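You operate a simulated robot arm through the tools that you are given. There is no shell and no other tool. Be economical: measure what you need, move in short steps, check, and stop when the job is done.

The job below is to be done with a simulated robot arm. You get a single attempt, and the scene is never put back.

Task
Bleed tank 1 down to the green band.
Fine: shut valve C1 first, flip the yellow lid open, hold the orange lever down, shut the lid, open C1 again; leave all else as it is.

The check looks at the end state, three seconds after you hand in, the way a careful person would. Anything else that was tipped, shoved, dropped, spilled or broken makes it a failure. Lids that push on must go on centred and level and be pressed home; caps that screw on are set level and turned clockwise until they are tight.

Robot
A 7-joint arm with a three-finger gripper, on a carriage that runs on a rail from [-1.708, 0.338] to [0.724, -0.143] (x, y) and turns from -2.688 to 3.107 rad about z. Base frame: it is fixed where the carriage stands at the start and does not move with it; the origin is on the floor, on the carriage's upright axis, x ahead of it, y to its left, z up. Units: m, rad, N and s.
With the tool pointing down near the work surface it reaches from about 0.18 to 0.72 m from the robot's upright axis, wherever it stands. Its first joint turns from -2.007 to 2.007 rad. Places, roughly: black control box [1.3, 0.2, 1.1]; black plug of the cold head [2.3, 0.8, 1.5]; blue flow knob [0.5, 0.2, 0.9]; blue valve knob [0.2, 0.5, 1.2]; braided hose end [2.2, 0.5, 1.5]; brass nut [2.2, 0.5, 1.4]; clamp of the cold head [2.3, 0.7, 1.3]; green lever on the post [-0.2, 0.4, 1]; green valve knob [0.8, 0.4, 1.2]; grey knob of the black control box [1.3, 0.1, 1.1]; orange heater switch [1.4, 0.1, 1.2]; orange vent lever [0.9, 0.3, 1.2]; pump switch of the gas panel [0.4, 0.2, 0.9]; purple valve knob [-0.7, 0.6, 1.1]; red brake lever [-0.7, 0.4, 0.8]; tank 1 [0.9, 0.4, 0.6]. Payload 2.69 kg.
Tool frame: the origin (TCP) lies between the finger pads and is the grasp point; the fingertips stand 0.03 m ahead of it; z points along the fingers, y is the line along which they close. The gripper opens to 0.128 m. The gripper's body begins 0.117 m behind the TCP.
Orientation is that of the tool frame in the base frame, as a unit quaternion [x, y, z, w]. With the fingers straight down and closing along the base's y, the tool's x points along the base's -x, its y along +y and its z along -z.

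Tools
- The arm moves only by the tool arm_command. Its arguments are lists of equal length, an entry for each row: "fingers": the gripper command, from -1 (fully open) to 1 (shut), values between in proportion; "translation": the shift along the tool's x, y, z in cm, a list of three; "turn": the turn, a rotation vector about the tool's x, y, z in rad, a list of three. In form: {"fingers": [fingers, ...], "translation": [[x, y, z], ...], "turn": [[ax, ay, az], ...]}. A call has 1 to 8 rows; each row is the pose to reach, as a shift and turn from the pose commanded when the call began, along the tool's axes at that moment. Rows are played at 5 a second. More than 0.05 m and 0.15 rad between two rows, or a gripper value outside its range, and nothing of the call is played. Where a pose cannot be reached the arm comes as near as it can. A force on the tool above 90 N (or 10 N above the force at the start of the call, whichever is more), or a blocked arm, ends the call early, and 0.2 s more pass. Each finger halts on what it meets, pressing with about 38 N; the grip force reading is that of the motor and also rises with nothing between the fingers. The clock runs only during rows and for 0.2 s after the last one: add rows that repeat a pose to give the fingers time. It gives the time, the measured TCP pose, the force on the tool (base axes), the opening and the grip force at its end, in the units of the frame above (readings bear some noise), with the torque about the TCP (base axes, N m) and any sound that the robot's microphone picked up.
- Cameras (640 x 400 px; columns grow to the right, rows downward): "scene" is now at [-0.0162, 0.2098, 1.752]; the picture's right is [0.69, -0.72, 0.00], its down [-0.67, -0.65, -0.36] and it looks along [0.26, 0.25, -0.93] (base axes); focal length 214 px, centre (320, 200). "wrist" rides on the gripper at [0.058, 0.054, -0.131] in the tool frame; the picture's right is [-0.68, 0.74, 0.00], its down [-0.62, -0.57, -0.55] and it looks along [-0.40, -0.37, 0.84] (tool axes); focal length 234 px, centre (320, 200). There is no depth. A picture from a camera that has moved, and an enlarged one, comes with that camera's place and axes in the base frame and with its lens. The place of the scene camera against the robot may be out by one fixed shift of up to 0.012 m in any direction.
- capture(camera): a new picture of that camera. No time passes.
- move_column(by): slides the trunk up (or, below 0, down) by that many m; the arm and the scene camera ride with it, the base frame stays. It gives what a move gives, with no picture.
- roll_base(legs): drives the robot by 1 to 6 legs, each [ahead, left, turn to the left] in m, m and rad, along the robot's own axes; the way and the turn of a leg run together, so that a leg with both is an arc; at most 1.5 m and 3.142 rad a leg. The arm and the cameras ride along, it lands a little off, and it stops where it bumps. It keeps to its track: a leg is cut to what the track allows. It gives what a move gives.
- head_to(pan, tilt): turns the head with the scene camera to pan (to the left, within 2.705 rad either way) and tilt (down, from -0.506 to 1.204), counted from straight ahead of the robot. It gives what a move gives.
- inspect(camera, box): a new picture of the part [left, top, right, bottom] of that camera's present view, enlarged. No time passes.
- hand_in(): hands the job in; it is judged then, once.

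Work in short steps. Places have to be worked out from the pictures, the camera data and where the tool is seen: move nearer, look again, correct. Check each grasp and each placing, and mend what went wrong. You have 120 turns and 82 pictures in all, those below and enlarged ones among them. Open the gripper and draw the arm clear of the work before you hand the job in, unless the task says otherwise; then end with one line.

The tools are called after "Emit:" as a command line: name --argument value ..., lists and objects as JSON in quotes. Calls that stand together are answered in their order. arm_command: Moves the arm, as the interface text tells. Its arguments: {"type":"object","properties":{"fingers":{"type":"array"},"translation":{"type":"array"},"turn":{"type":"array"}},"required":["fingers","translation","turn"]} The other tools are called the same way: move_column (by) slides the trunk up or down; roll_base (legs) drives the base; head_to (pan, tilt) turns the head that bears the scene camera; capture (camera) takes a picture; inspect (camera, box) takes an enlarged picture of a part of a camera's view; hand_in () hands the job in.

At the start:

```text
time: 0.0
tool_pos: [0.4206, 0.076, 1.4567]
ee_rot: [0.0, 1.0, 0.001, 0.0]
force: [0.5, 0.2, -0.2]
torque: [0.03, 0.0, 0.01]
width: 0.128
finger_force: 0.1
trunk travel left (down, up): [-0.931, 0.059]
robot x, y, heading: [-0.0033, 0.0003, 0.001]
head pan, tilt: [0.766, 1.201]
```

scene: 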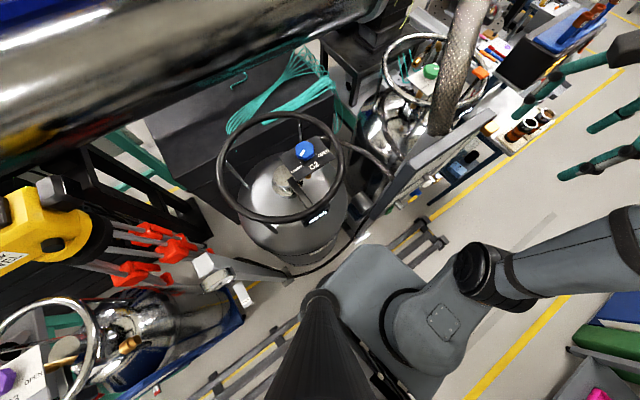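
wrist: 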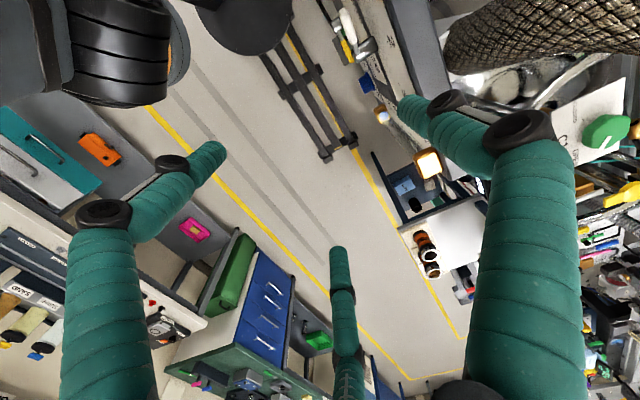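

The start pictures show tank 1 ahead and to the left. I'll turn the head towards its top.

Emit:
head_to --pan 0.25 --tilt 0.65

Emit:
capture --camera "scene"

```text
time: 1.0
tool_pos: [0.4198, 0.0767, 1.4558]
ee_rot: [0.0, 1.0, 0.0, 0.0]
force: [0.2, -1.2, -0.6]
torque: [0.0, -0.02, -0.03]
width: 0.1278
finger_force: 0.1
trunk travel left (down, up): [-0.931, 0.059]
robot x, y, heading: [-0.0004, -0.0029, -0.0]
head pan, tilt: [0.25, 0.649]
```

```text
79 pictures are left
camera scene: at [0.0276, 0.1926, 1.7922], right [0.25, -0.97, 0.0], down [-0.59, -0.15, -0.8], along [0.77, 0.2, -0.61], focal length 214 px, centre (320, 200)
```

scene: 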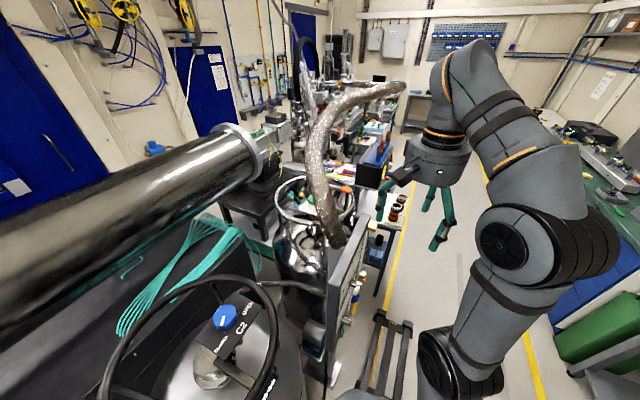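

Tank 1 sits behind the braided hose. I'll drive along the rail to see it from closer.

Emit:
roll_base --legs '[[0.5, -0.1, 0]]'

Emit:
head_to --pan 0.6 --tilt 0.8

Emit:
capture --camera "scene"

```text
time: 3.9
tool_pos: [0.9162, -0.0225, 1.4561]
ee_rot: [0.002, 1.0, 0.0, 0.0]
force: [0.1, 0.1, 0.0]
torque: [-0.01, 0.02, -0.02]
width: 0.128
finger_force: 0.0
trunk travel left (down, up): [-0.931, 0.059]
robot x, y, heading: [0.4932, -0.0987, -0.003]
head pan, tilt: [0.25, 0.649]
```

```text
time: 4.8
tool_pos: [0.9148, -0.0227, 1.4566]
ee_rot: [0.003, 1.0, 0.0, 0.0]
force: [-0.8, -0.2, -0.8]
torque: [-0.03, -0.02, 0.0]
width: 0.1279
finger_force: 0.1
trunk travel left (down, up): [-0.931, 0.059]
robot x, y, heading: [0.4945, -0.1002, -0.004]
head pan, tilt: [0.6, 0.799]
```

```text
78 pictures are left
camera scene: at [0.5054, 0.1187, 1.7797], right [0.56, -0.83, 0.0], down [-0.59, -0.4, -0.7], along [0.58, 0.39, -0.72], focal length 214 px, centre (320, 200)
```

scene: 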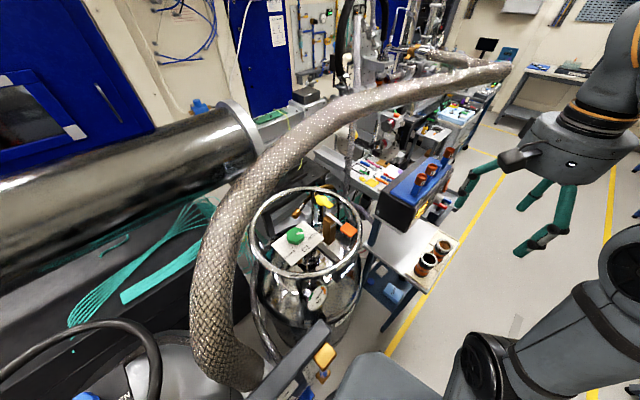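

Good view of tank 1. I'll enlarge its head and neck.

Emit:
inspect --camera "scene" --box '[240, 175, 376, 260]'

Emit:
inspect --camera "scene" --box '[250, 250, 370, 325]'

```text
4.71 times, centred on (308, 218) of scene
camera zoom: at [0.5054, 0.1187, 1.7797], right [0.56, -0.83, 0.0], down [-0.59, -0.4, -0.7], along [0.58, 0.39, -0.72], focal length 1009 px, centre (376, 118)
```

zoom: 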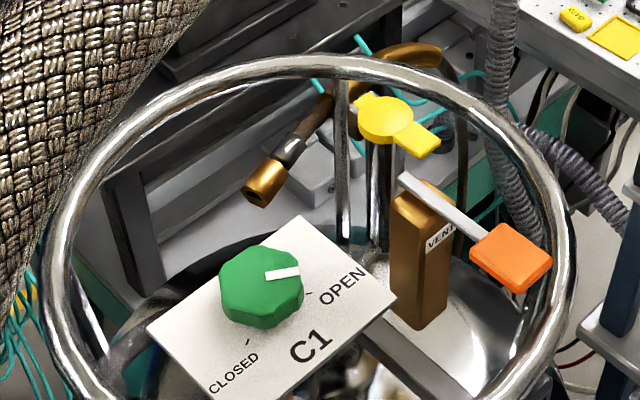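

```text
5.33 times, centred on (310, 288) of scene
camera zoom: at [0.5054, 0.1187, 1.7797], right [0.56, -0.83, 0.0], down [-0.59, -0.4, -0.7], along [0.58, 0.39, -0.72], focal length 1144 px, centre (373, -267)
```

zoom: 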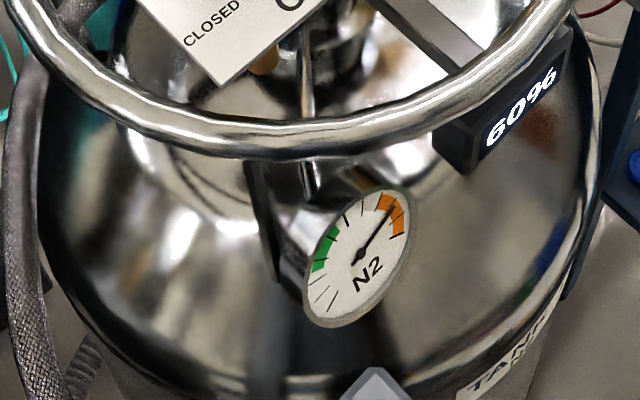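

Knob C1 points at OPEN, with CLOSED a quarter turn clockwise, and the gauge is in orange. I'll move to the rail end for a second view to triangulate from.

Emit:
roll_base --legs '[[0.2, -0.04, 0]]'

Emit:
head_to --pan 1.1 --tilt 0.8

Emit:
capture --camera "scene"

Emit:
capture --camera "wrist"

```text
time: 6.4
tool_pos: [1.1181, -0.0631, 1.4561]
ee_rot: [0.002, 1.0, 0.001, -0.001]
force: [0.3, -0.3, -0.4]
torque: [0.0, 0.0, 0.05]
width: 0.1278
finger_force: 0.2
trunk travel left (down, up): [-0.931, 0.059]
robot x, y, heading: [0.6955, -0.142, -0.002]
head pan, tilt: [0.6, 0.799]
```

```text
time: 7.3
tool_pos: [1.1163, -0.0628, 1.4558]
ee_rot: [0.002, 1.0, 0.001, 0.0]
force: [-0.6, 0.5, -0.5]
torque: [-0.03, -0.02, -0.04]
width: 0.128
finger_force: 0.1
trunk travel left (down, up): [-0.931, 0.059]
robot x, y, heading: [0.6993, -0.1356, -0.003]
head pan, tilt: [1.1, 0.799]
```

```text
75 pictures are left
camera scene: at [0.677, 0.1053, 1.7797], right [0.89, -0.46, 0.0], down [-0.33, -0.64, -0.7], along [0.32, 0.62, -0.72], focal length 214 px, centre (320, 200)
```

scene: 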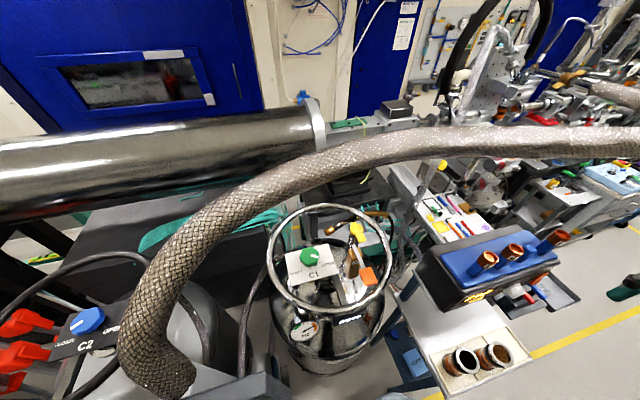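

```text
74 pictures are left
camera wrist: at [1.0589, -0.0087, 1.5861], right [0.68, 0.73, 0.0], down [0.61, -0.57, 0.55], along [0.4, -0.37, -0.84], focal length 234 px, centre (320, 200)
```

wrist: 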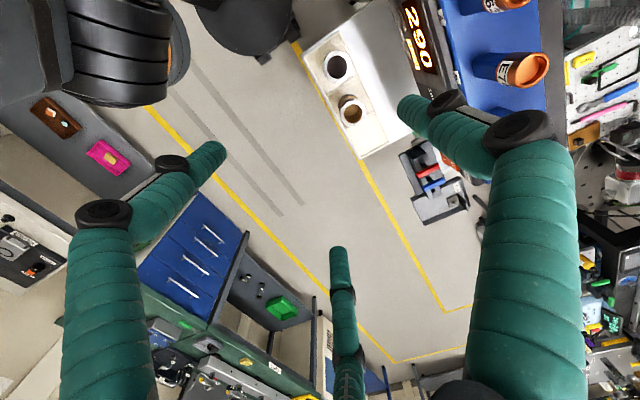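

Zooming in on the tank head from this second position.

Emit:
inspect --camera "scene" --box '[250, 190, 410, 290]'

Emit:
inspect --camera "scene" --box '[270, 290, 390, 365]'

```text
4.00 times, centred on (330, 240) of scene
camera zoom: at [0.677, 0.1053, 1.7797], right [0.89, -0.46, 0.0], down [-0.33, -0.64, -0.7], along [0.32, 0.62, -0.72], focal length 858 px, centre (280, 40)
```

zoom: 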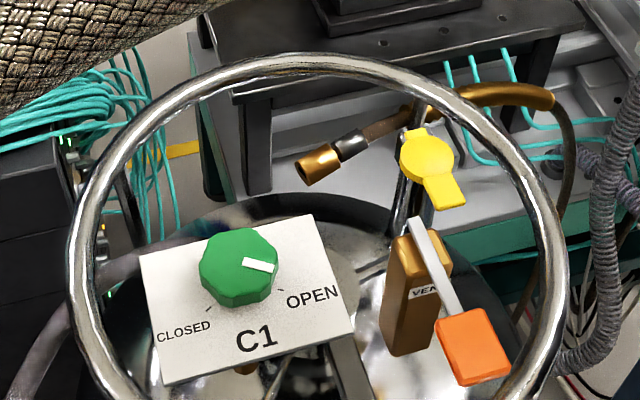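

```text
5.33 times, centred on (330, 328) of scene
camera zoom: at [0.677, 0.1053, 1.7797], right [0.89, -0.46, 0.0], down [-0.33, -0.64, -0.7], along [0.32, 0.62, -0.72], focal length 1144 px, centre (267, -480)
```

zoom: 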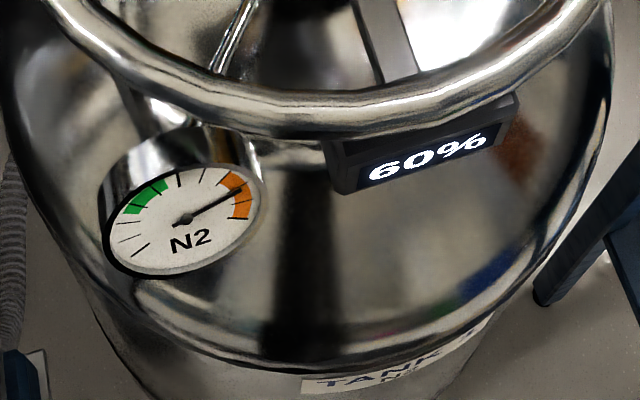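

Triangulation gives these places:
- Knob top: about (0.80, 0.41, 1.20).
- Lid: (0.98, 0.43, 1.195), with its tab towards -y at (0.975, 0.393).
- Orange pad: (0.925, 0.283, 1.18).

The braided hose arches above the tank at z≈1.55–1.6, so I have to work beneath it. I'll pull the arm back and close the fingers to see how they look shut.

Emit:
arm_command --fingers '[0, 0.5, 1, 1, 1, 1, 1]' --translation '[[4, 0, 0], [8, 0, 0], [12, 0, 0], [14, 0, 0], [14, 0, 0], [14, 0, 0], [14, 0, 0]]' --turn '[[0, 0, 0], [0, 0, 0], [0, 0, 0], [0, 0, 0], [0, 0, 0], [0, 0, 0], [0, 0, 0]]'

Emit:
head_to --pan 0.3 --tilt 0.5

Emit:
capture --camera "scene"

Emit:
capture --camera "wrist"

```text
time: 8.9
tool_pos: [0.9783, -0.062, 1.4568]
ee_rot: [0.002, 1.0, 0.0, -0.001]
force: [0.0, 0.7, 0.6]
torque: [-0.03, 0.02, -0.03]
width: 0.0169
finger_force: 1.1
trunk travel left (down, up): [-0.931, 0.059]
robot x, y, heading: [0.6958, -0.1394, -0.002]
head pan, tilt: [1.1, 0.799]
```

```text
time: 10.1
tool_pos: [0.9773, -0.0633, 1.4556]
ee_rot: [0.002, 1.0, 0.001, 0.0]
force: [0.6, -0.5, -0.6]
torque: [0.01, 0.0, 0.0]
width: 0.0022
finger_force: 31.5
trunk travel left (down, up): [-0.931, 0.059]
robot x, y, heading: [0.6922, -0.1401, -0.008]
head pan, tilt: [0.3, 0.499]
```

```text
71 pictures are left
camera scene: at [0.7275, 0.0602, 1.8056], right [0.29, -0.96, 0.0], down [-0.46, -0.14, -0.88], along [0.84, 0.26, -0.48], focal length 214 px, centre (320, 200)
```

scene: 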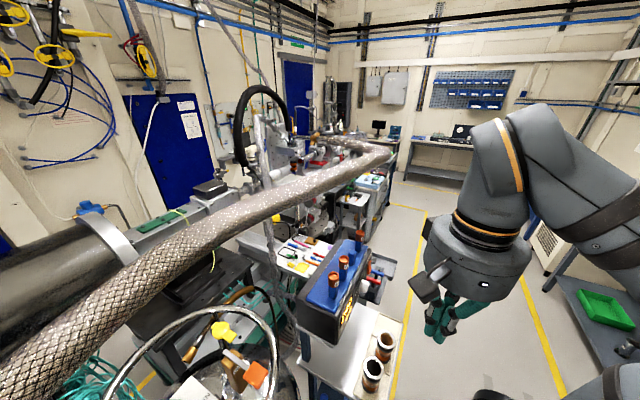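

```text
70 pictures are left
camera wrist: at [0.9199, -0.0098, 1.5858], right [0.68, 0.73, 0.0], down [0.61, -0.57, 0.55], along [0.4, -0.37, -0.84], focal length 234 px, centre (320, 200)
```

wrist: 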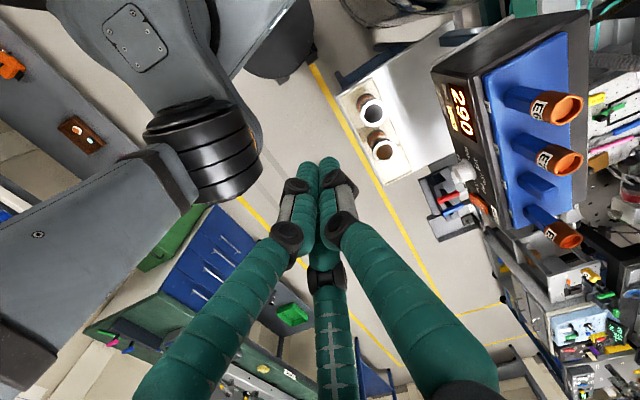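

The hand has three thick fingers that bunch up when shut. I'll lower the trunk to get under the hose, then tilt the tool towards the tank.

Emit:
move_column --by -0.2

Emit:
arm_command --fingers '[1, 1, 1, 1, 1, 1]' --translation '[[2, 0, 0], [4, 0, 0], [6, 0, 0], [8, 0, 0], [8, 0, 0], [8, 0, 0]]' --turn '[[-0.14, 0, 0], [-0.28, 0, 0], [-0.42, 0, 0], [-0.56, 0, 0], [-0.7, 0, 0], [-0.7, 0, 0]]'

Emit:
capture --camera "wrist"

Emit:
capture --camera "scene"

```text
time: 12.2
tool_pos: [0.9791, -0.0638, 1.2563]
ee_rot: [0.001, 1.0, 0.0, 0.0]
force: [0.4, -0.2, -0.1]
torque: [0.03, -0.03, 0.02]
width: 0.0022
finger_force: 31.4
trunk travel left (down, up): [-0.731, 0.259]
robot x, y, heading: [0.6956, -0.1379, -0.003]
head pan, tilt: [0.3, 0.499]
```

```text
time: 13.6
tool_pos: [0.8985, -0.0631, 1.2559]
ee_rot: [0.001, 0.939, 0.344, 0.002]
force: [-0.4, 0.0, 0.8]
torque: [0.01, -0.01, 0.01]
width: 0.0021
finger_force: 31.7
trunk travel left (down, up): [-0.731, 0.259]
robot x, y, heading: [0.6958, -0.1393, -0.009]
head pan, tilt: [0.3, 0.499]
```

```text
69 pictures are left
camera wrist: at [0.8396, -0.1064, 1.3896], right [0.68, 0.56, 0.48], down [0.61, -0.79, 0.05], along [0.41, 0.26, -0.88], focal length 234 px, centre (320, 200)
```

wrist: 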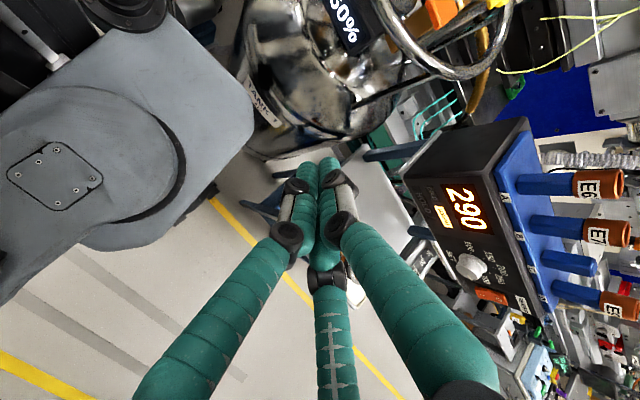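

```text
68 pictures are left
camera scene: at [0.7276, 0.0604, 1.6056], right [0.29, -0.96, 0.0], down [-0.46, -0.14, -0.88], along [0.84, 0.26, -0.48], focal length 214 px, centre (320, 200)
```

scene: 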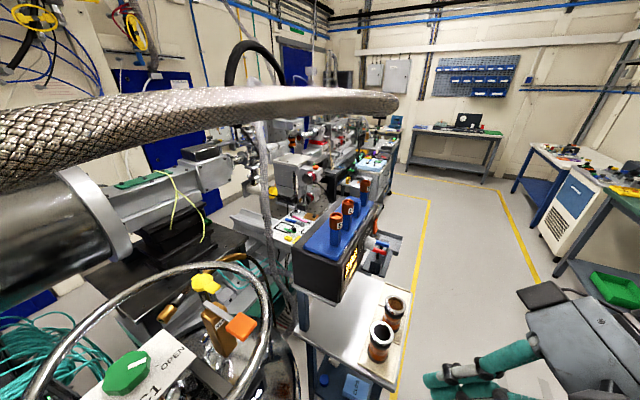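

The tool is now tilted 0.7 rad towards the tank and the hose is well above it. I'll roll the hand so it closes horizontally and move up and back, staying short of the tank.

Emit:
arm_command --fingers '[1, 1, 1, 1, 1, 1, 1, 1]' --translation '[[1.5, 1.5, 0], [3, 3, 0], [4.5, 4.5, 0], [6, 6, 0.5], [7.5, 7, 0.7], [9, 8, 1], [10, 9, 1.3], [10, 10, 1.8]]' --turn '[[0, 0, 0.14], [0, 0, 0.28], [0, 0, 0.42], [0, 0, 0.56], [0, 0, 0.7], [0, 0, 0.84], [0, 0, 0.98], [0, 0, 1.12]]'

Emit:
arm_command --fingers '[1, 0.5, 0, -0.3]' --translation '[[0, 0, 0], [0, 0, 0], [0, 0, 0], [0, 0, 0]]' --turn '[[0, 0, 0.14], [0, 0, 0.28], [0, 0, 0.42], [0, 0, 0.45]]'

Emit:
capture --camera "wrist"

Emit:
capture --camera "scene"

```text
time: 15.4
tool_pos: [0.8668, 0.0063, 1.3215]
ee_rot: [0.491, 0.8, 0.292, -0.18]
force: [1.1, 0.2, -0.7]
torque: [0.0, 0.07, 0.07]
width: 0.0022
finger_force: 30.8
out of reach, approached as far as the arm can: row 4, 5, 6, 7, 8
trunk travel left (down, up): [-0.731, 0.259]
robot x, y, heading: [0.6949, -0.1388, -0.003]
head pan, tilt: [0.3, 0.499]
```

```text
time: 16.4
tool_pos: [0.8632, 0.0044, 1.3219]
ee_rot: [0.665, 0.663, 0.243, -0.243]
force: [-0.3, -0.1, -0.4]
torque: [-0.01, -0.05, -0.03]
width: 0.0538
finger_force: 0.1
trunk travel left (down, up): [-0.731, 0.259]
robot x, y, heading: [0.699, -0.1368, -0.01]
head pan, tilt: [0.3, 0.499]
```

```text
67 pictures are left
camera wrist: at [0.9177, -0.0358, 1.4585], right [0.73, -0.52, -0.44], down [-0.57, -0.82, 0.02], along [-0.37, 0.23, -0.9], focal length 234 px, centre (320, 200)
```

wrist: 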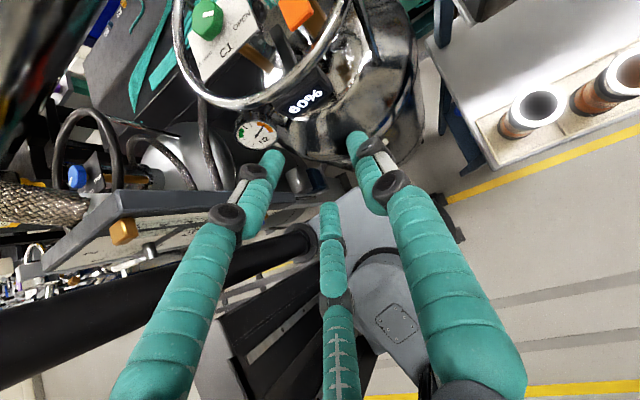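

```text
66 pictures are left
camera scene: at [0.7274, 0.06, 1.6057], right [0.29, -0.96, 0.0], down [-0.46, -0.14, -0.88], along [0.84, 0.26, -0.48], focal length 214 px, centre (320, 200)
```

scene: 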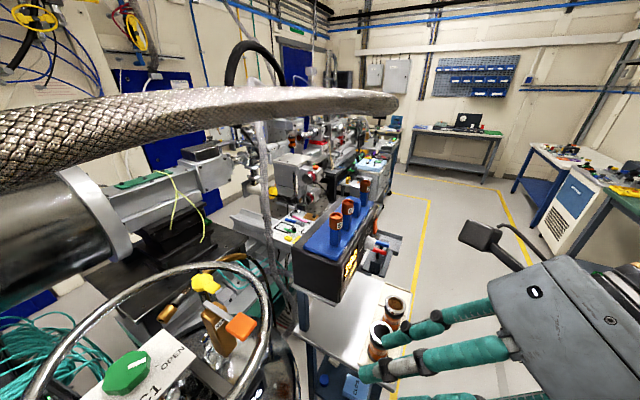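

The roll worked. I'll tilt a little further, so the wrist stays well below the hose bottom (about 1.54), and move forward short of the ring.

Emit:
arm_command --fingers '[-0.4, -0.4, -0.4, -0.4]' --translation '[[1, 0, 3], [2, 0, 6], [3, 0, 9], [3.8, 0, 11]]' --turn '[[0, 0.08, 0], [0, 0.16, 0], [0, 0.22, 0], [0, 0.25, 0]]'

Emit:
capture --camera "wrist"

```text
time: 17.4
tool_pos: [0.8854, 0.1068, 1.2644]
ee_rot: [0.629, 0.628, 0.323, -0.325]
force: [0.6, -0.4, 0.4]
torque: [-0.02, 0.01, 0.0]
width: 0.0898
finger_force: 0.1
out of reach, approached as far as the arm can: row 1, 2, 3, 4
trunk travel left (down, up): [-0.731, 0.259]
robot x, y, heading: [0.6969, -0.1382, -0.006]
head pan, tilt: [0.3, 0.499]
```

```text
65 pictures are left
camera wrist: at [0.9401, 0.0353, 1.387], right [0.74, -0.39, -0.55], down [-0.57, -0.8, -0.18], along [-0.37, 0.45, -0.81], focal length 234 px, centre (320, 200)
```

wrist: 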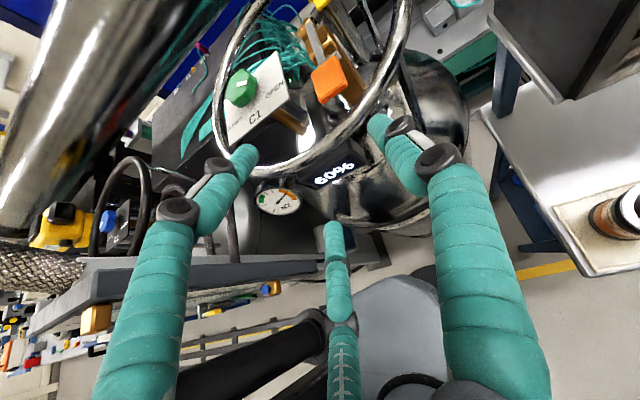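

The wrist view shows a concentric three-finger hand. The plan for C1 is to come in from -y with moderate tilt, keeping the wrist below the hose, and grip the knob's sides. I'll advance to just above the near side of the knob.

Emit:
arm_command --fingers '[-0.4, -0.4, -0.4, -0.4, -0.4, -0.4]' --translation '[[2, -2, 2.5], [4.5, -4, 5.5], [7, -6, 8.5], [9, -7.5, 11.5], [10.8, -8.5, 14], [11.7, -8.5, 15.3]]' --turn '[[0, 0, 0], [0, 0, 0], [0, -0.05, 0], [0, -0.1, 0], [0, -0.15, 0], [0, -0.15, 0]]'

Emit:
capture --camera "wrist"

Emit:
head_to --pan 1.1 --tilt 0.4

Emit:
capture --camera "scene"

```text
time: 18.8
tool_pos: [0.8149, 0.3071, 1.2815]
ee_rot: [0.651, 0.652, 0.274, -0.274]
force: [-0.9, -0.2, 0.1]
torque: [0.01, 0.03, -0.02]
width: 0.0897
finger_force: 0.1
out of reach, approached as far as the arm can: row 1, 2, 3, 4, 5, 6
trunk travel left (down, up): [-0.731, 0.259]
robot x, y, heading: [0.6951, -0.1352, -0.006]
head pan, tilt: [0.3, 0.499]
```

```text
64 pictures are left
camera wrist: at [0.8697, 0.2554, 1.4139], right [0.74, -0.47, -0.48], down [-0.56, -0.82, -0.06], along [-0.37, 0.31, -0.87], focal length 234 px, centre (320, 200)
```

wrist: 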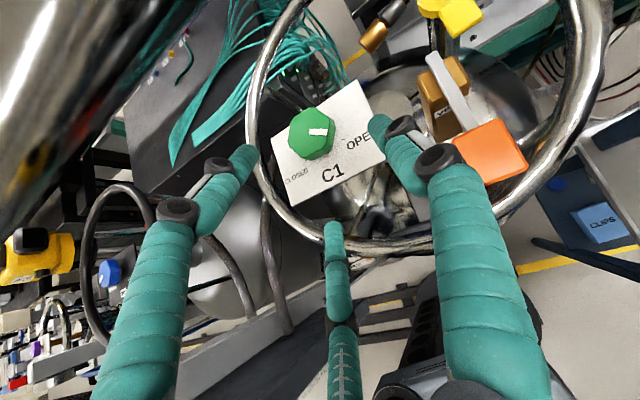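

```text
time: 20.0
tool_pos: [0.8162, 0.3079, 1.2818]
ee_rot: [0.652, 0.652, 0.274, -0.274]
force: [0.5, 0.2, 0.1]
torque: [-0.01, -0.02, -0.01]
width: 0.0895
finger_force: 0.1
trunk travel left (down, up): [-0.731, 0.259]
robot x, y, heading: [0.6953, -0.1375, -0.002]
head pan, tilt: [1.1, 0.4]
```

```text
63 pictures are left
camera scene: at [0.6829, 0.1159, 1.6148], right [0.89, -0.46, 0.0], down [-0.18, -0.35, -0.92], along [0.42, 0.82, -0.39], focal length 214 px, centre (320, 200)
```

scene: 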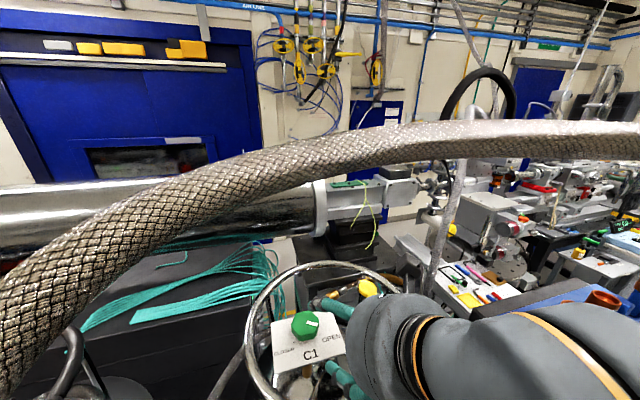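

The hand is over the near side of the plate, the knob sits at about (0.811, 0.407), and the hose is well above the wrist. I'll untilt slightly, swing the approach azimuth a little, and close in on the knob.

Emit:
arm_command --fingers '[-0.4, -0.4, -0.4, -0.4, -0.4]' --translation '[[0.5, 0, 1.5], [1, -0.2, 3], [1.6, -0.3, 5], [2.4, -0.5, 7], [2.4, -0.5, 7]]' --turn '[[0.06, -0.04, -0.06], [0.12, -0.07, -0.12], [0.19, -0.11, -0.18], [0.25, -0.145, -0.245], [0.25, -0.145, -0.245]]'

Emit:
capture --camera "wrist"

Emit:
capture --camera "scene"

```text
time: 21.2
tool_pos: [0.8095, 0.3759, 1.2503]
ee_rot: [0.545, 0.773, 0.177, -0.272]
force: [0.3, -0.4, -0.4]
torque: [0.04, 0.02, 0.01]
width: 0.0896
finger_force: 0.1
trunk travel left (down, up): [-0.731, 0.259]
robot x, y, heading: [0.6957, -0.1388, -0.003]
head pan, tilt: [1.1, 0.4]
```

```text
62 pictures are left
camera wrist: at [0.8758, 0.3627, 1.3878], right [0.87, -0.25, -0.43], down [-0.25, -0.97, 0.07], along [-0.43, 0.05, -0.9], focal length 234 px, centre (320, 200)
```

wrist: 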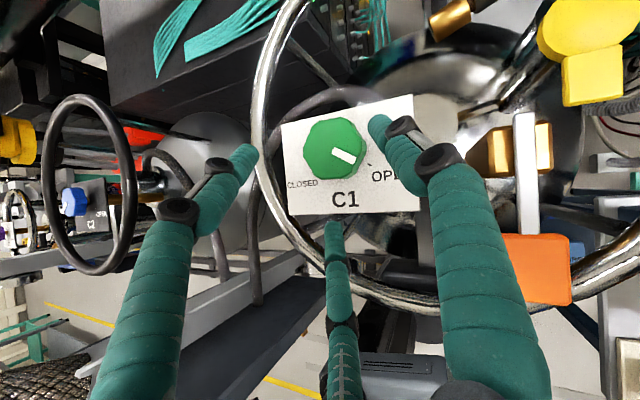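

```text
61 pictures are left
camera scene: at [0.6828, 0.1147, 1.615], right [0.89, -0.46, 0.0], down [-0.18, -0.35, -0.92], along [0.42, 0.82, -0.39], focal length 214 px, centre (320, 200)
```

scene: 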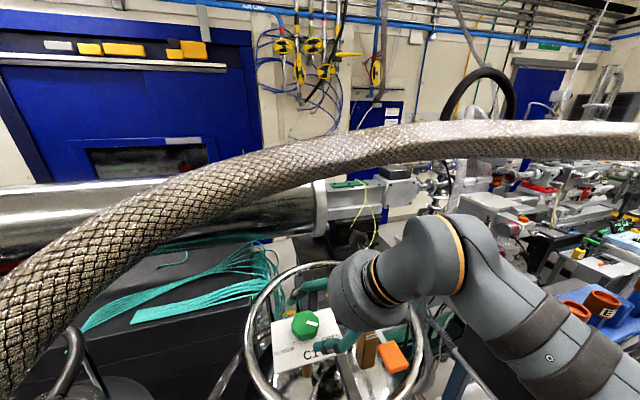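

The hand is aligned and the knob is at (0.811, 0.411, 1.198). I'll narrow the fingers, reduce the tilt a bit, and go down around the knob.

Emit:
arm_command --fingers '[-0.17, -0.17, -0.17, -0.17]' --translation '[[0, 0.4, 0.8], [0.1, 0.8, 1.8], [0.1, 1.4, 2.8], [0.1, 1.4, 3.6]]' --turn '[[0, -0.05, 0], [0, -0.1, 0], [0, -0.16, 0], [0, -0.16, 0]]'

Emit:
capture --camera "wrist"

Emit:
capture --camera "scene"

```text
time: 22.2
tool_pos: [0.8157, 0.4012, 1.2214]
ee_rot: [0.558, 0.792, 0.133, -0.208]
force: [0.2, -1.5, 0.0]
torque: [0.02, 0.01, 0.02]
width: 0.075
finger_force: 0.1
trunk travel left (down, up): [-0.731, 0.259]
robot x, y, heading: [0.6966, -0.1373, -0.002]
head pan, tilt: [1.1, 0.4]
```

```text
60 pictures are left
camera wrist: at [0.8731, 0.4104, 1.3629], right [0.89, -0.31, -0.34], down [-0.26, -0.95, 0.2], along [-0.38, -0.09, -0.92], focal length 234 px, centre (320, 200)
```

wrist: 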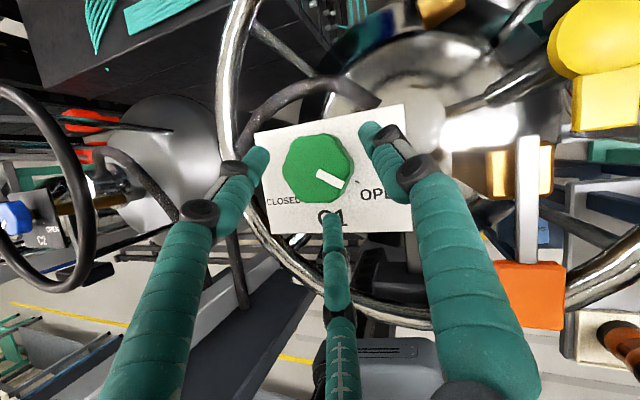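

```text
59 pictures are left
camera scene: at [0.6831, 0.1153, 1.6149], right [0.89, -0.46, 0.0], down [-0.18, -0.35, -0.92], along [0.42, 0.82, -0.39], focal length 214 px, centre (320, 200)
```

scene: 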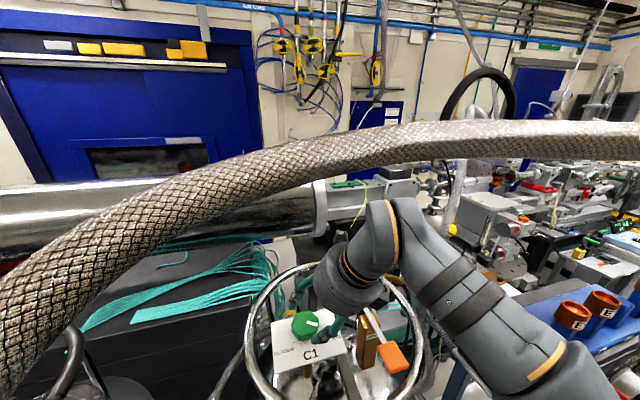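

The three fingertips surround the knob evenly. I'll descend about 1 cm and close on it.

Emit:
arm_command --fingers '[-0.17, -0.17, 0.3, 0.3, 0.3, 0.3]' --translation '[[0, 0.1, 0.5], [0, 0.2, 1.0], [0, 0.2, 1.0], [0, 0.2, 1.0], [0, 0.2, 1.0], [0, 0.2, 1.0]]' --turn '[[0, 0, 0], [0, 0, 0], [0, 0, 0], [0, 0, 0], [0, 0, 0], [0, 0, 0]]'

Emit:
capture --camera "wrist"

```text
time: 23.6
tool_pos: [0.8142, 0.4026, 1.2131]
ee_rot: [0.56, 0.791, 0.131, -0.208]
force: [0.4, -22.3, -10.8]
torque: [-0.7, -0.18, 0.34]
width: 0.0611
finger_force: 12.3
trunk travel left (down, up): [-0.731, 0.259]
robot x, y, heading: [0.6991, -0.1382, -0.002]
head pan, tilt: [1.1, 0.4]
```

```text
58 pictures are left
camera wrist: at [0.8732, 0.4118, 1.3539], right [0.89, -0.31, -0.34], down [-0.26, -0.95, 0.2], along [-0.39, -0.09, -0.92], focal length 234 px, centre (320, 200)
```

wrist: 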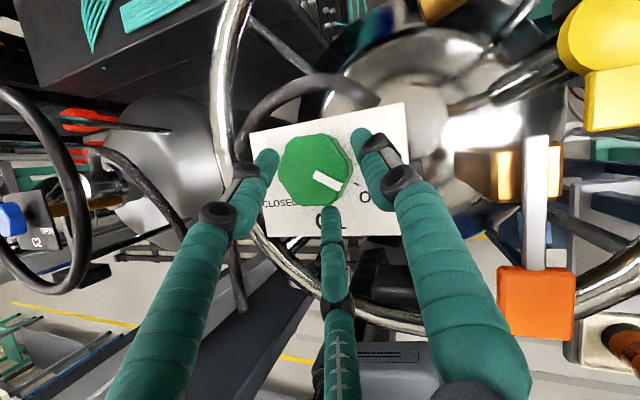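

Only the near finger is touching, with a 22 N reaction towards -y. I'll shift the hand back about 6 mm and close fully.

Emit:
arm_command --fingers '[0.0, 0.0, 0.4, 0.7, 0.7, 0.7]' --translation '[[-0.5, -0.2, -0.27], [-0.5, -0.2, -0.27], [-0.5, -0.2, -0.27], [-0.5, -0.2, -0.27], [-0.5, -0.2, -0.27], [-0.5, -0.2, -0.27]]' --turn '[[0, 0, 0], [0, 0, 0], [0, 0, 0], [0, 0, 0], [0, 0, 0], [0, 0, 0]]'

Emit:
capture --camera "wrist"

```text
time: 25.0
tool_pos: [0.8145, 0.393, 1.2115]
ee_rot: [0.562, 0.791, 0.128, -0.206]
force: [0.8, -31.5, -14.1]
torque: [-0.97, -0.21, 0.36]
width: 0.0413
finger_force: 16.2
trunk travel left (down, up): [-0.731, 0.259]
robot x, y, heading: [0.6937, -0.1358, -0.006]
head pan, tilt: [1.1, 0.4]
```

```text
57 pictures are left
camera wrist: at [0.8735, 0.404, 1.3528], right [0.89, -0.32, -0.34], down [-0.26, -0.94, 0.21], along [-0.39, -0.1, -0.92], focal length 234 px, centre (320, 200)
```

wrist: 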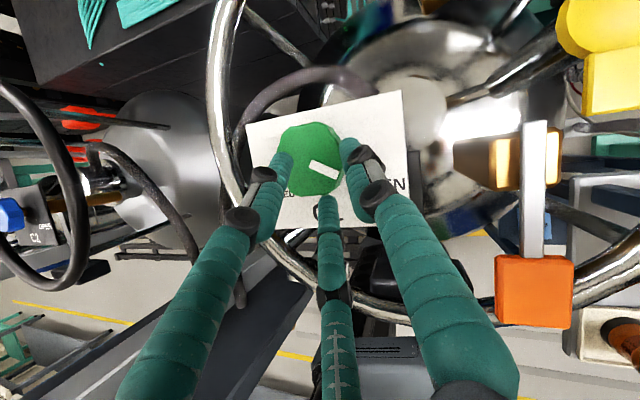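

The grip is holding (the opening is stopped at 4.1 cm). I'll try a 0.5 rad clockwise turn about the knob axis.

Emit:
arm_command --fingers '[1, 1, 1, 1, 1]' --translation '[[0.1, -0.25, 0.05], [0.2, -0.5, 0.1], [0.3, -0.7, 0.17], [0.37, -0.9, 0.22], [0.37, -0.9, 0.22]]' --turn '[[-0.06, 0, 0.11], [-0.12, 0, 0.22], [-0.18, 0, 0.33], [-0.24, 0.01, 0.44], [-0.24, 0.01, 0.44]]'

Emit:
capture --camera "wrist"

```text
time: 26.2
tool_pos: [0.8111, 0.4028, 1.2131]
ee_rot: [0.74, 0.625, 0.183, -0.169]
force: [-0.4, -1.4, -0.8]
torque: [0.09, -0.01, 0.02]
width: 0.002
finger_force: 32.1
trunk travel left (down, up): [-0.731, 0.259]
robot x, y, heading: [0.6963, -0.1395, -0.006]
head pan, tilt: [1.1, 0.4]
```

```text
56 pictures are left
camera wrist: at [0.8647, 0.3821, 1.3541], right [0.62, -0.7, -0.34], down [-0.68, -0.7, 0.2], along [-0.38, 0.11, -0.92], focal length 234 px, centre (320, 200)
```

wrist: 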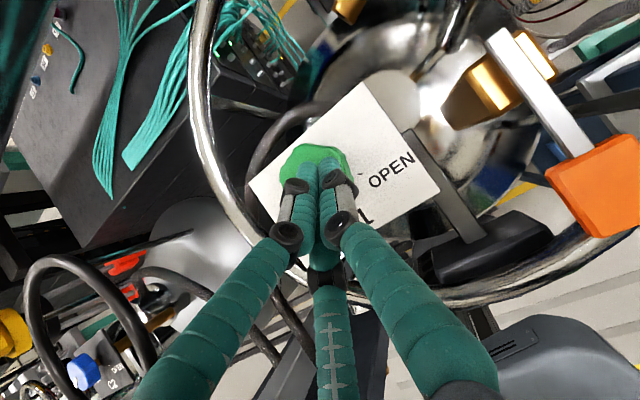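

The grip slipped off over the top. Re-triangulating with the wrist camera alone puts the knob top at z≈1.178, so the scene camera reads about 2 cm high, and the knob at (0.805, 0.419). I'll lift, reopen and look before gripping deeper.

Emit:
arm_command --fingers '[1, 0.4, 0, -0.25, -0.25, -0.25]' --translation '[[0.5, 0, -0.9], [1.0, 0, -1.75], [1.0, 0, -1.75], [1.0, 0, -1.75], [1.0, 0, -1.75], [1.0, 0, -1.75]]' --turn '[[0, 0, 0], [0, 0, 0], [0, 0, 0], [0, 0, 0], [0, 0, 0], [0, 0, 0]]'

Emit:
capture --camera "wrist"

```text
time: 27.6
tool_pos: [0.8059, 0.4027, 1.2315]
ee_rot: [0.737, 0.629, 0.18, -0.168]
force: [0.1, 0.2, 1.5]
torque: [-0.02, 0.02, -0.01]
width: 0.0803
finger_force: 0.1
trunk travel left (down, up): [-0.731, 0.259]
robot x, y, heading: [0.6941, -0.1403, -0.005]
head pan, tilt: [1.1, 0.4]
```

```text
55 pictures are left
camera wrist: at [0.8604, 0.3824, 1.3737], right [0.63, -0.7, -0.34], down [-0.68, -0.71, 0.2], along [-0.38, 0.1, -0.92], focal length 234 px, centre (320, 200)
```

wrist: 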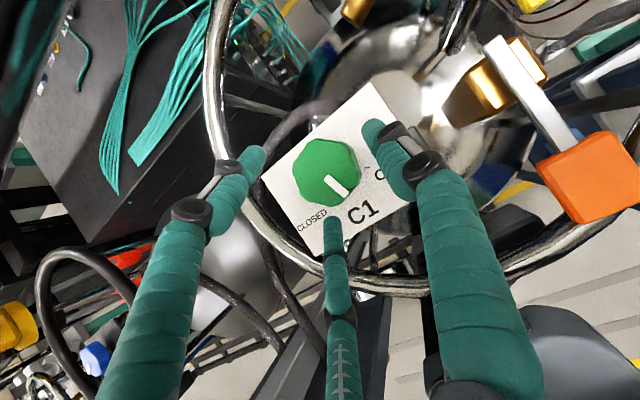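

The knob did turn about halfway, so the method works. I'll go deeper around it with the fingers open, swing back concentrically, and then close.

Emit:
arm_command --fingers '[-0.25, -0.25, -0.25, -0.25, -0.25, -0.25, -0.25]' --translation '[[-0.5, 0.1, 1.0], [-1.0, 0.2, 2.0], [-1.5, 0.25, 2.8], [-1.55, 0.3, 2.8], [-1.6, 0.4, 2.8], [-1.6, 0.4, 2.8], [-1.6, 0.4, 2.8]]' --turn '[[0, 0, 0], [0, 0, 0], [0, -0.03, 0], [0.06, -0.04, -0.11], [0.12, -0.05, -0.22], [0.18, -0.05, -0.33], [0.18, -0.05, -0.33]]'

Emit:
capture --camera "wrist"

```text
time: 29.2
tool_pos: [0.8083, 0.402, 1.2006]
ee_rot: [0.61, 0.76, 0.13, -0.186]
force: [-0.6, 0.4, -0.5]
torque: [-0.02, -0.03, 0.04]
width: 0.0798
finger_force: 0.0
trunk travel left (down, up): [-0.731, 0.259]
robot x, y, heading: [0.6965, -0.1394, -0.003]
head pan, tilt: [1.1, 0.4]
```

```text
54 pictures are left
camera wrist: at [0.8668, 0.4089, 1.3412], right [0.84, -0.43, -0.32], down [-0.37, -0.9, 0.24], along [-0.39, -0.08, -0.92], focal length 234 px, centre (320, 200)
```

wrist: 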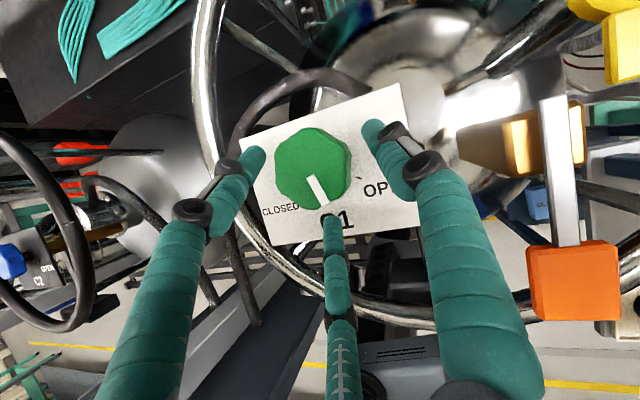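

The fingers surround the knob deeper now (z 1.20). I'll close on it.

Emit:
arm_command --fingers '[0.1, 0.5, 0.8, 0.8, 0.8]' --translation '[[0, -0.3, 0.2], [0, -0.3, 0.2], [0, -0.3, 0.2], [0, -0.3, 0.2], [0, -0.3, 0.2]]' --turn '[[0, 0, 0], [0, 0, 0], [0, 0, 0], [0, 0, 0], [0, 0, 0]]'

Emit:
capture --camera "wrist"

```text
time: 30.4
tool_pos: [0.8081, 0.3986, 1.198]
ee_rot: [0.611, 0.758, 0.129, -0.186]
force: [6.6, -10.7, -2.3]
torque: [-0.64, 0.01, 0.03]
width: 0.0529
finger_force: 41.6
trunk travel left (down, up): [-0.731, 0.259]
robot x, y, heading: [0.6967, -0.1406, -0.008]
head pan, tilt: [1.1, 0.4]
```

```text
53 pictures are left
camera wrist: at [0.8663, 0.4066, 1.3394], right [0.84, -0.44, -0.32], down [-0.37, -0.9, 0.24], along [-0.39, -0.08, -0.92], focal length 234 px, centre (320, 200)
```

wrist: 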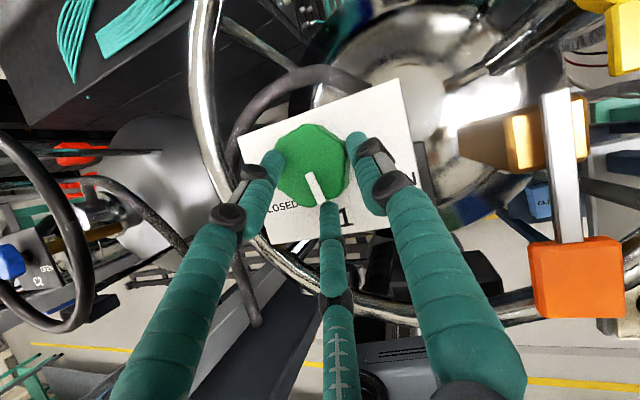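

Solid grip: 5.3 cm opening and 42 N. I'll rotate 0.75 rad clockwise about the knob axis.

Emit:
arm_command --fingers '[0.8, 0.8, 0.8, 0.8, 0.8, 0.8, 0.8]' --translation '[[0.04, -0.2, 0.03], [0.08, -0.4, 0.06], [0.11, -0.6, 0.08], [0.2, -0.78, 0.14], [0.3, -0.95, 0.2], [0.43, -1.12, 0.25], [0.43, -1.12, 0.25]]' --turn '[[-0.055, 0.004, 0.112], [-0.11, 0.008, 0.224], [-0.165, 0.012, 0.336], [-0.22, 0.016, 0.448], [-0.275, 0.02, 0.56], [-0.33, 0.024, 0.672], [-0.33, 0.024, 0.672]]'

Emit:
capture --camera "wrist"

```text
time: 32.0
tool_pos: [0.7936, 0.397, 1.1985]
ee_rot: [0.847, 0.481, 0.186, -0.126]
force: [4.2, -35.4, -16.6]
torque: [-0.53, -0.43, -0.36]
width: 0.0521
finger_force: 44.8
trunk travel left (down, up): [-0.731, 0.259]
robot x, y, heading: [0.6986, -0.1379, -0.004]
head pan, tilt: [1.1, 0.4]
```

```text
52 pictures are left
camera wrist: at [0.8415, 0.3639, 1.3394], right [0.32, -0.89, -0.32], down [-0.88, -0.4, 0.24], along [-0.35, 0.21, -0.92], focal length 234 px, centre (320, 200)
```

wrist: 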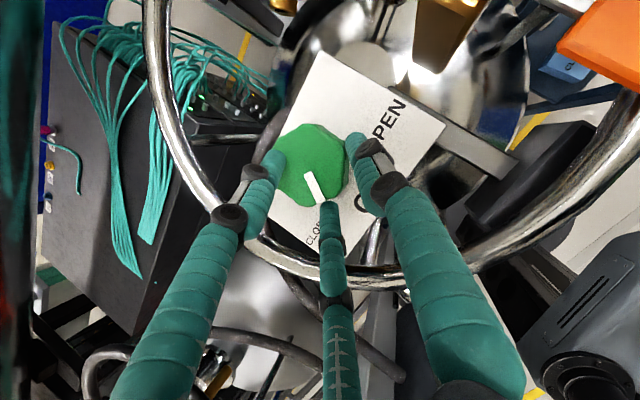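

The knob followed. The marker now points near CLOSED, and I'll turn about 0.3 rad more to reach the stop.

Emit:
arm_command --fingers '[0.8, 0.8, 0.8, 0.8]' --translation '[[-0.05, -0.16, -0.02], [-0.1, -0.32, -0.04], [-0.15, -0.48, -0.06], [-0.15, -0.48, -0.06]]' --turn '[[-0.044, 0, 0.09], [-0.088, 0, 0.18], [-0.131, 0.01, 0.269], [-0.131, 0.01, 0.269]]'

Emit:
capture --camera "wrist"

```text
time: 33.0
tool_pos: [0.7876, 0.4007, 1.1991]
ee_rot: [0.909, 0.35, 0.203, -0.098]
force: [-0.4, -30.8, -20.7]
torque: [-0.92, 0.48, -0.38]
width: 0.0521
finger_force: 44.7
trunk travel left (down, up): [-0.731, 0.259]
robot x, y, heading: [0.6986, -0.1371, -0.005]
head pan, tilt: [1.1, 0.4]
```

```text
51 pictures are left
camera wrist: at [0.8241, 0.3536, 1.3395], right [0.04, -0.95, -0.32], down [-0.96, -0.13, 0.24], along [-0.27, 0.3, -0.91], focal length 234 px, centre (320, 200)
```

wrist: 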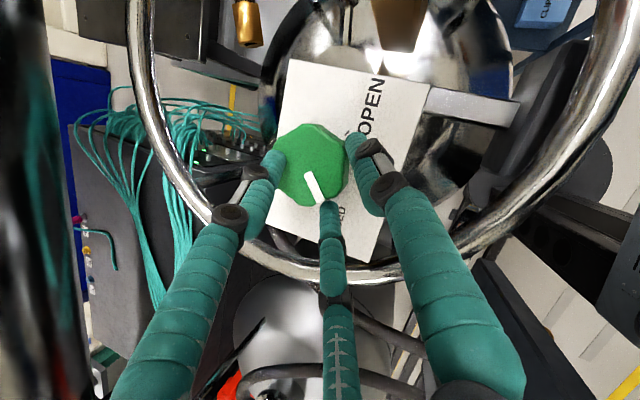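

The marker is now roughly symmetric to its OPEN position. I'll release, lift slightly and swing back to check it against the CLOSED tick.

Emit:
arm_command --fingers '[0.2, -0.1, -0.3, -0.3, -0.3]' --translation '[[0, 0, 0], [0, 0, 0], [0, 0, 0], [0.2, 0, -0.5], [0.5, 0, -1.1]]' --turn '[[0, 0, 0], [0, 0, 0], [0, 0, 0], [0, 0, 0], [0, 0, 0]]'

Emit:
arm_command --fingers '[-0.3, -0.3, -0.3, -0.3, -0.3]' --translation '[[-0.7, 0.7, -0.4], [-1.4, 1.4, -0.8], [-2.4, 2.2, -1.2], [-3.2, 3.0, -1.6], [-3.2, 3.0, -1.6]]' --turn '[[0.06, 0, -0.125], [0.12, 0, -0.25], [0.18, 0, -0.37], [0.24, 0, -0.49], [0.3, 0, -0.6]]'

Emit:
capture --camera "wrist"

```text
time: 34.2
tool_pos: [0.7887, 0.4033, 1.2105]
ee_rot: [0.908, 0.351, 0.206, -0.097]
force: [0.6, 0.2, -0.2]
torque: [0.03, 0.01, 0.02]
width: 0.0831
finger_force: 0.1
trunk travel left (down, up): [-0.731, 0.259]
robot x, y, heading: [0.6974, -0.1371, 0.001]
head pan, tilt: [1.1, 0.4]
```

```text
time: 35.4
tool_pos: [0.7823, 0.3572, 1.2105]
ee_rot: [0.74, 0.629, 0.172, -0.165]
force: [0.7, -0.7, 0.0]
torque: [-0.02, 0.01, 0.0]
width: 0.0832
finger_force: 0.0
trunk travel left (down, up): [-0.731, 0.259]
robot x, y, heading: [0.6947, -0.136, -0.002]
head pan, tilt: [1.1, 0.4]
```

```text
50 pictures are left
camera wrist: at [0.839, 0.3406, 1.3509], right [0.63, -0.7, -0.33], down [-0.68, -0.7, 0.22], along [-0.39, 0.09, -0.92], focal length 234 px, centre (320, 200)
```

wrist: 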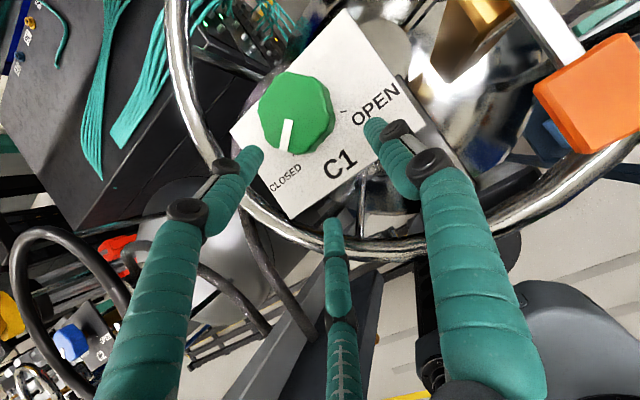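

Emit:
inspect --camera "wrist" --box '[230, 50, 390, 150]'

Emit:
inspect --camera "wrist" --box '[240, 90, 352, 160]'

```text
4.00 times, centred on (310, 100) of wrist
camera zoom: at [0.839, 0.3406, 1.3509], right [0.63, -0.7, -0.33], down [-0.68, -0.7, 0.22], along [-0.39, 0.09, -0.92], focal length 937 px, centre (360, 600)
```

zoom: 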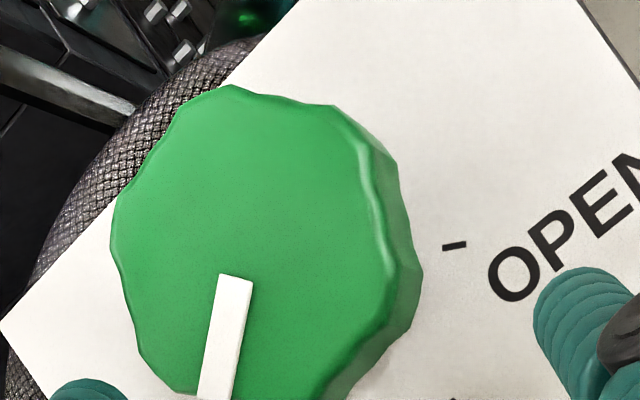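

```text
5.71 times, centred on (296, 125) of wrist
camera zoom: at [0.839, 0.3406, 1.3509], right [0.63, -0.7, -0.33], down [-0.68, -0.7, 0.22], along [-0.39, 0.09, -0.92], focal length 1338 px, centre (457, 629)
```

zoom: 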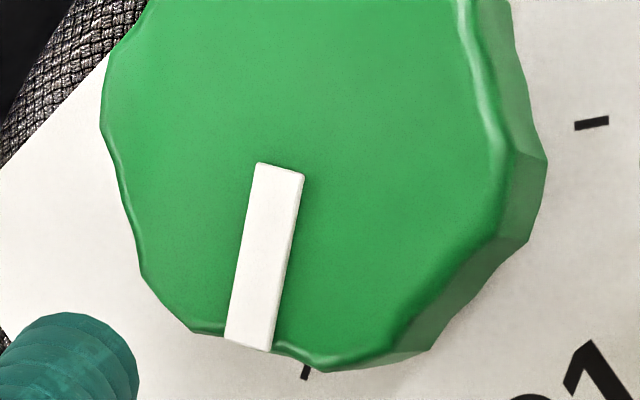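

The marker is still about 13° short of the CLOSED tick. I'll re-engage the knob and give it a last stroke.

Emit:
arm_command --fingers '[-0.3, -0.3, -0.3, -0.3, 0.2, 0.8, 0.8, 0.8]' --translation '[[1.3, 0.5, 0.6], [2.6, 1.0, 1.3], [3.9, 1.5, 2.0], [3.4, 1.5, 3.0], [3.4, 1.5, 3.0], [3.4, 1.5, 3.0], [3.4, 1.5, 3.0], [3.4, 1.5, 3.0]]' --turn '[[0.03, 0, -0.05], [0.06, 0, -0.11], [0.083, 0, -0.16], [0.083, 0, -0.16], [0.083, 0, -0.16], [0.083, 0, -0.16], [0.083, 0, -0.16], [0.083, 0, -0.16]]'

Emit:
capture --camera "wrist"

```text
time: 37.2
tool_pos: [0.8044, 0.3968, 1.1979]
ee_rot: [0.681, 0.693, 0.156, -0.181]
force: [0.3, -13.2, -12.0]
torque: [-0.17, 0.21, 0.04]
width: 0.052
finger_force: 31.0
trunk travel left (down, up): [-0.731, 0.259]
robot x, y, heading: [0.6953, -0.1344, -0.003]
head pan, tilt: [1.1, 0.4]
```

```text
47 pictures are left
camera wrist: at [0.8626, 0.3892, 1.3384], right [0.74, -0.58, -0.33], down [-0.54, -0.81, 0.22], along [-0.4, 0.02, -0.92], focal length 234 px, centre (320, 200)
```

wrist: 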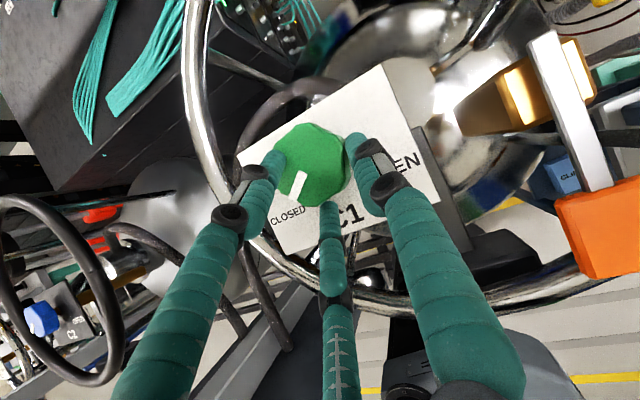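

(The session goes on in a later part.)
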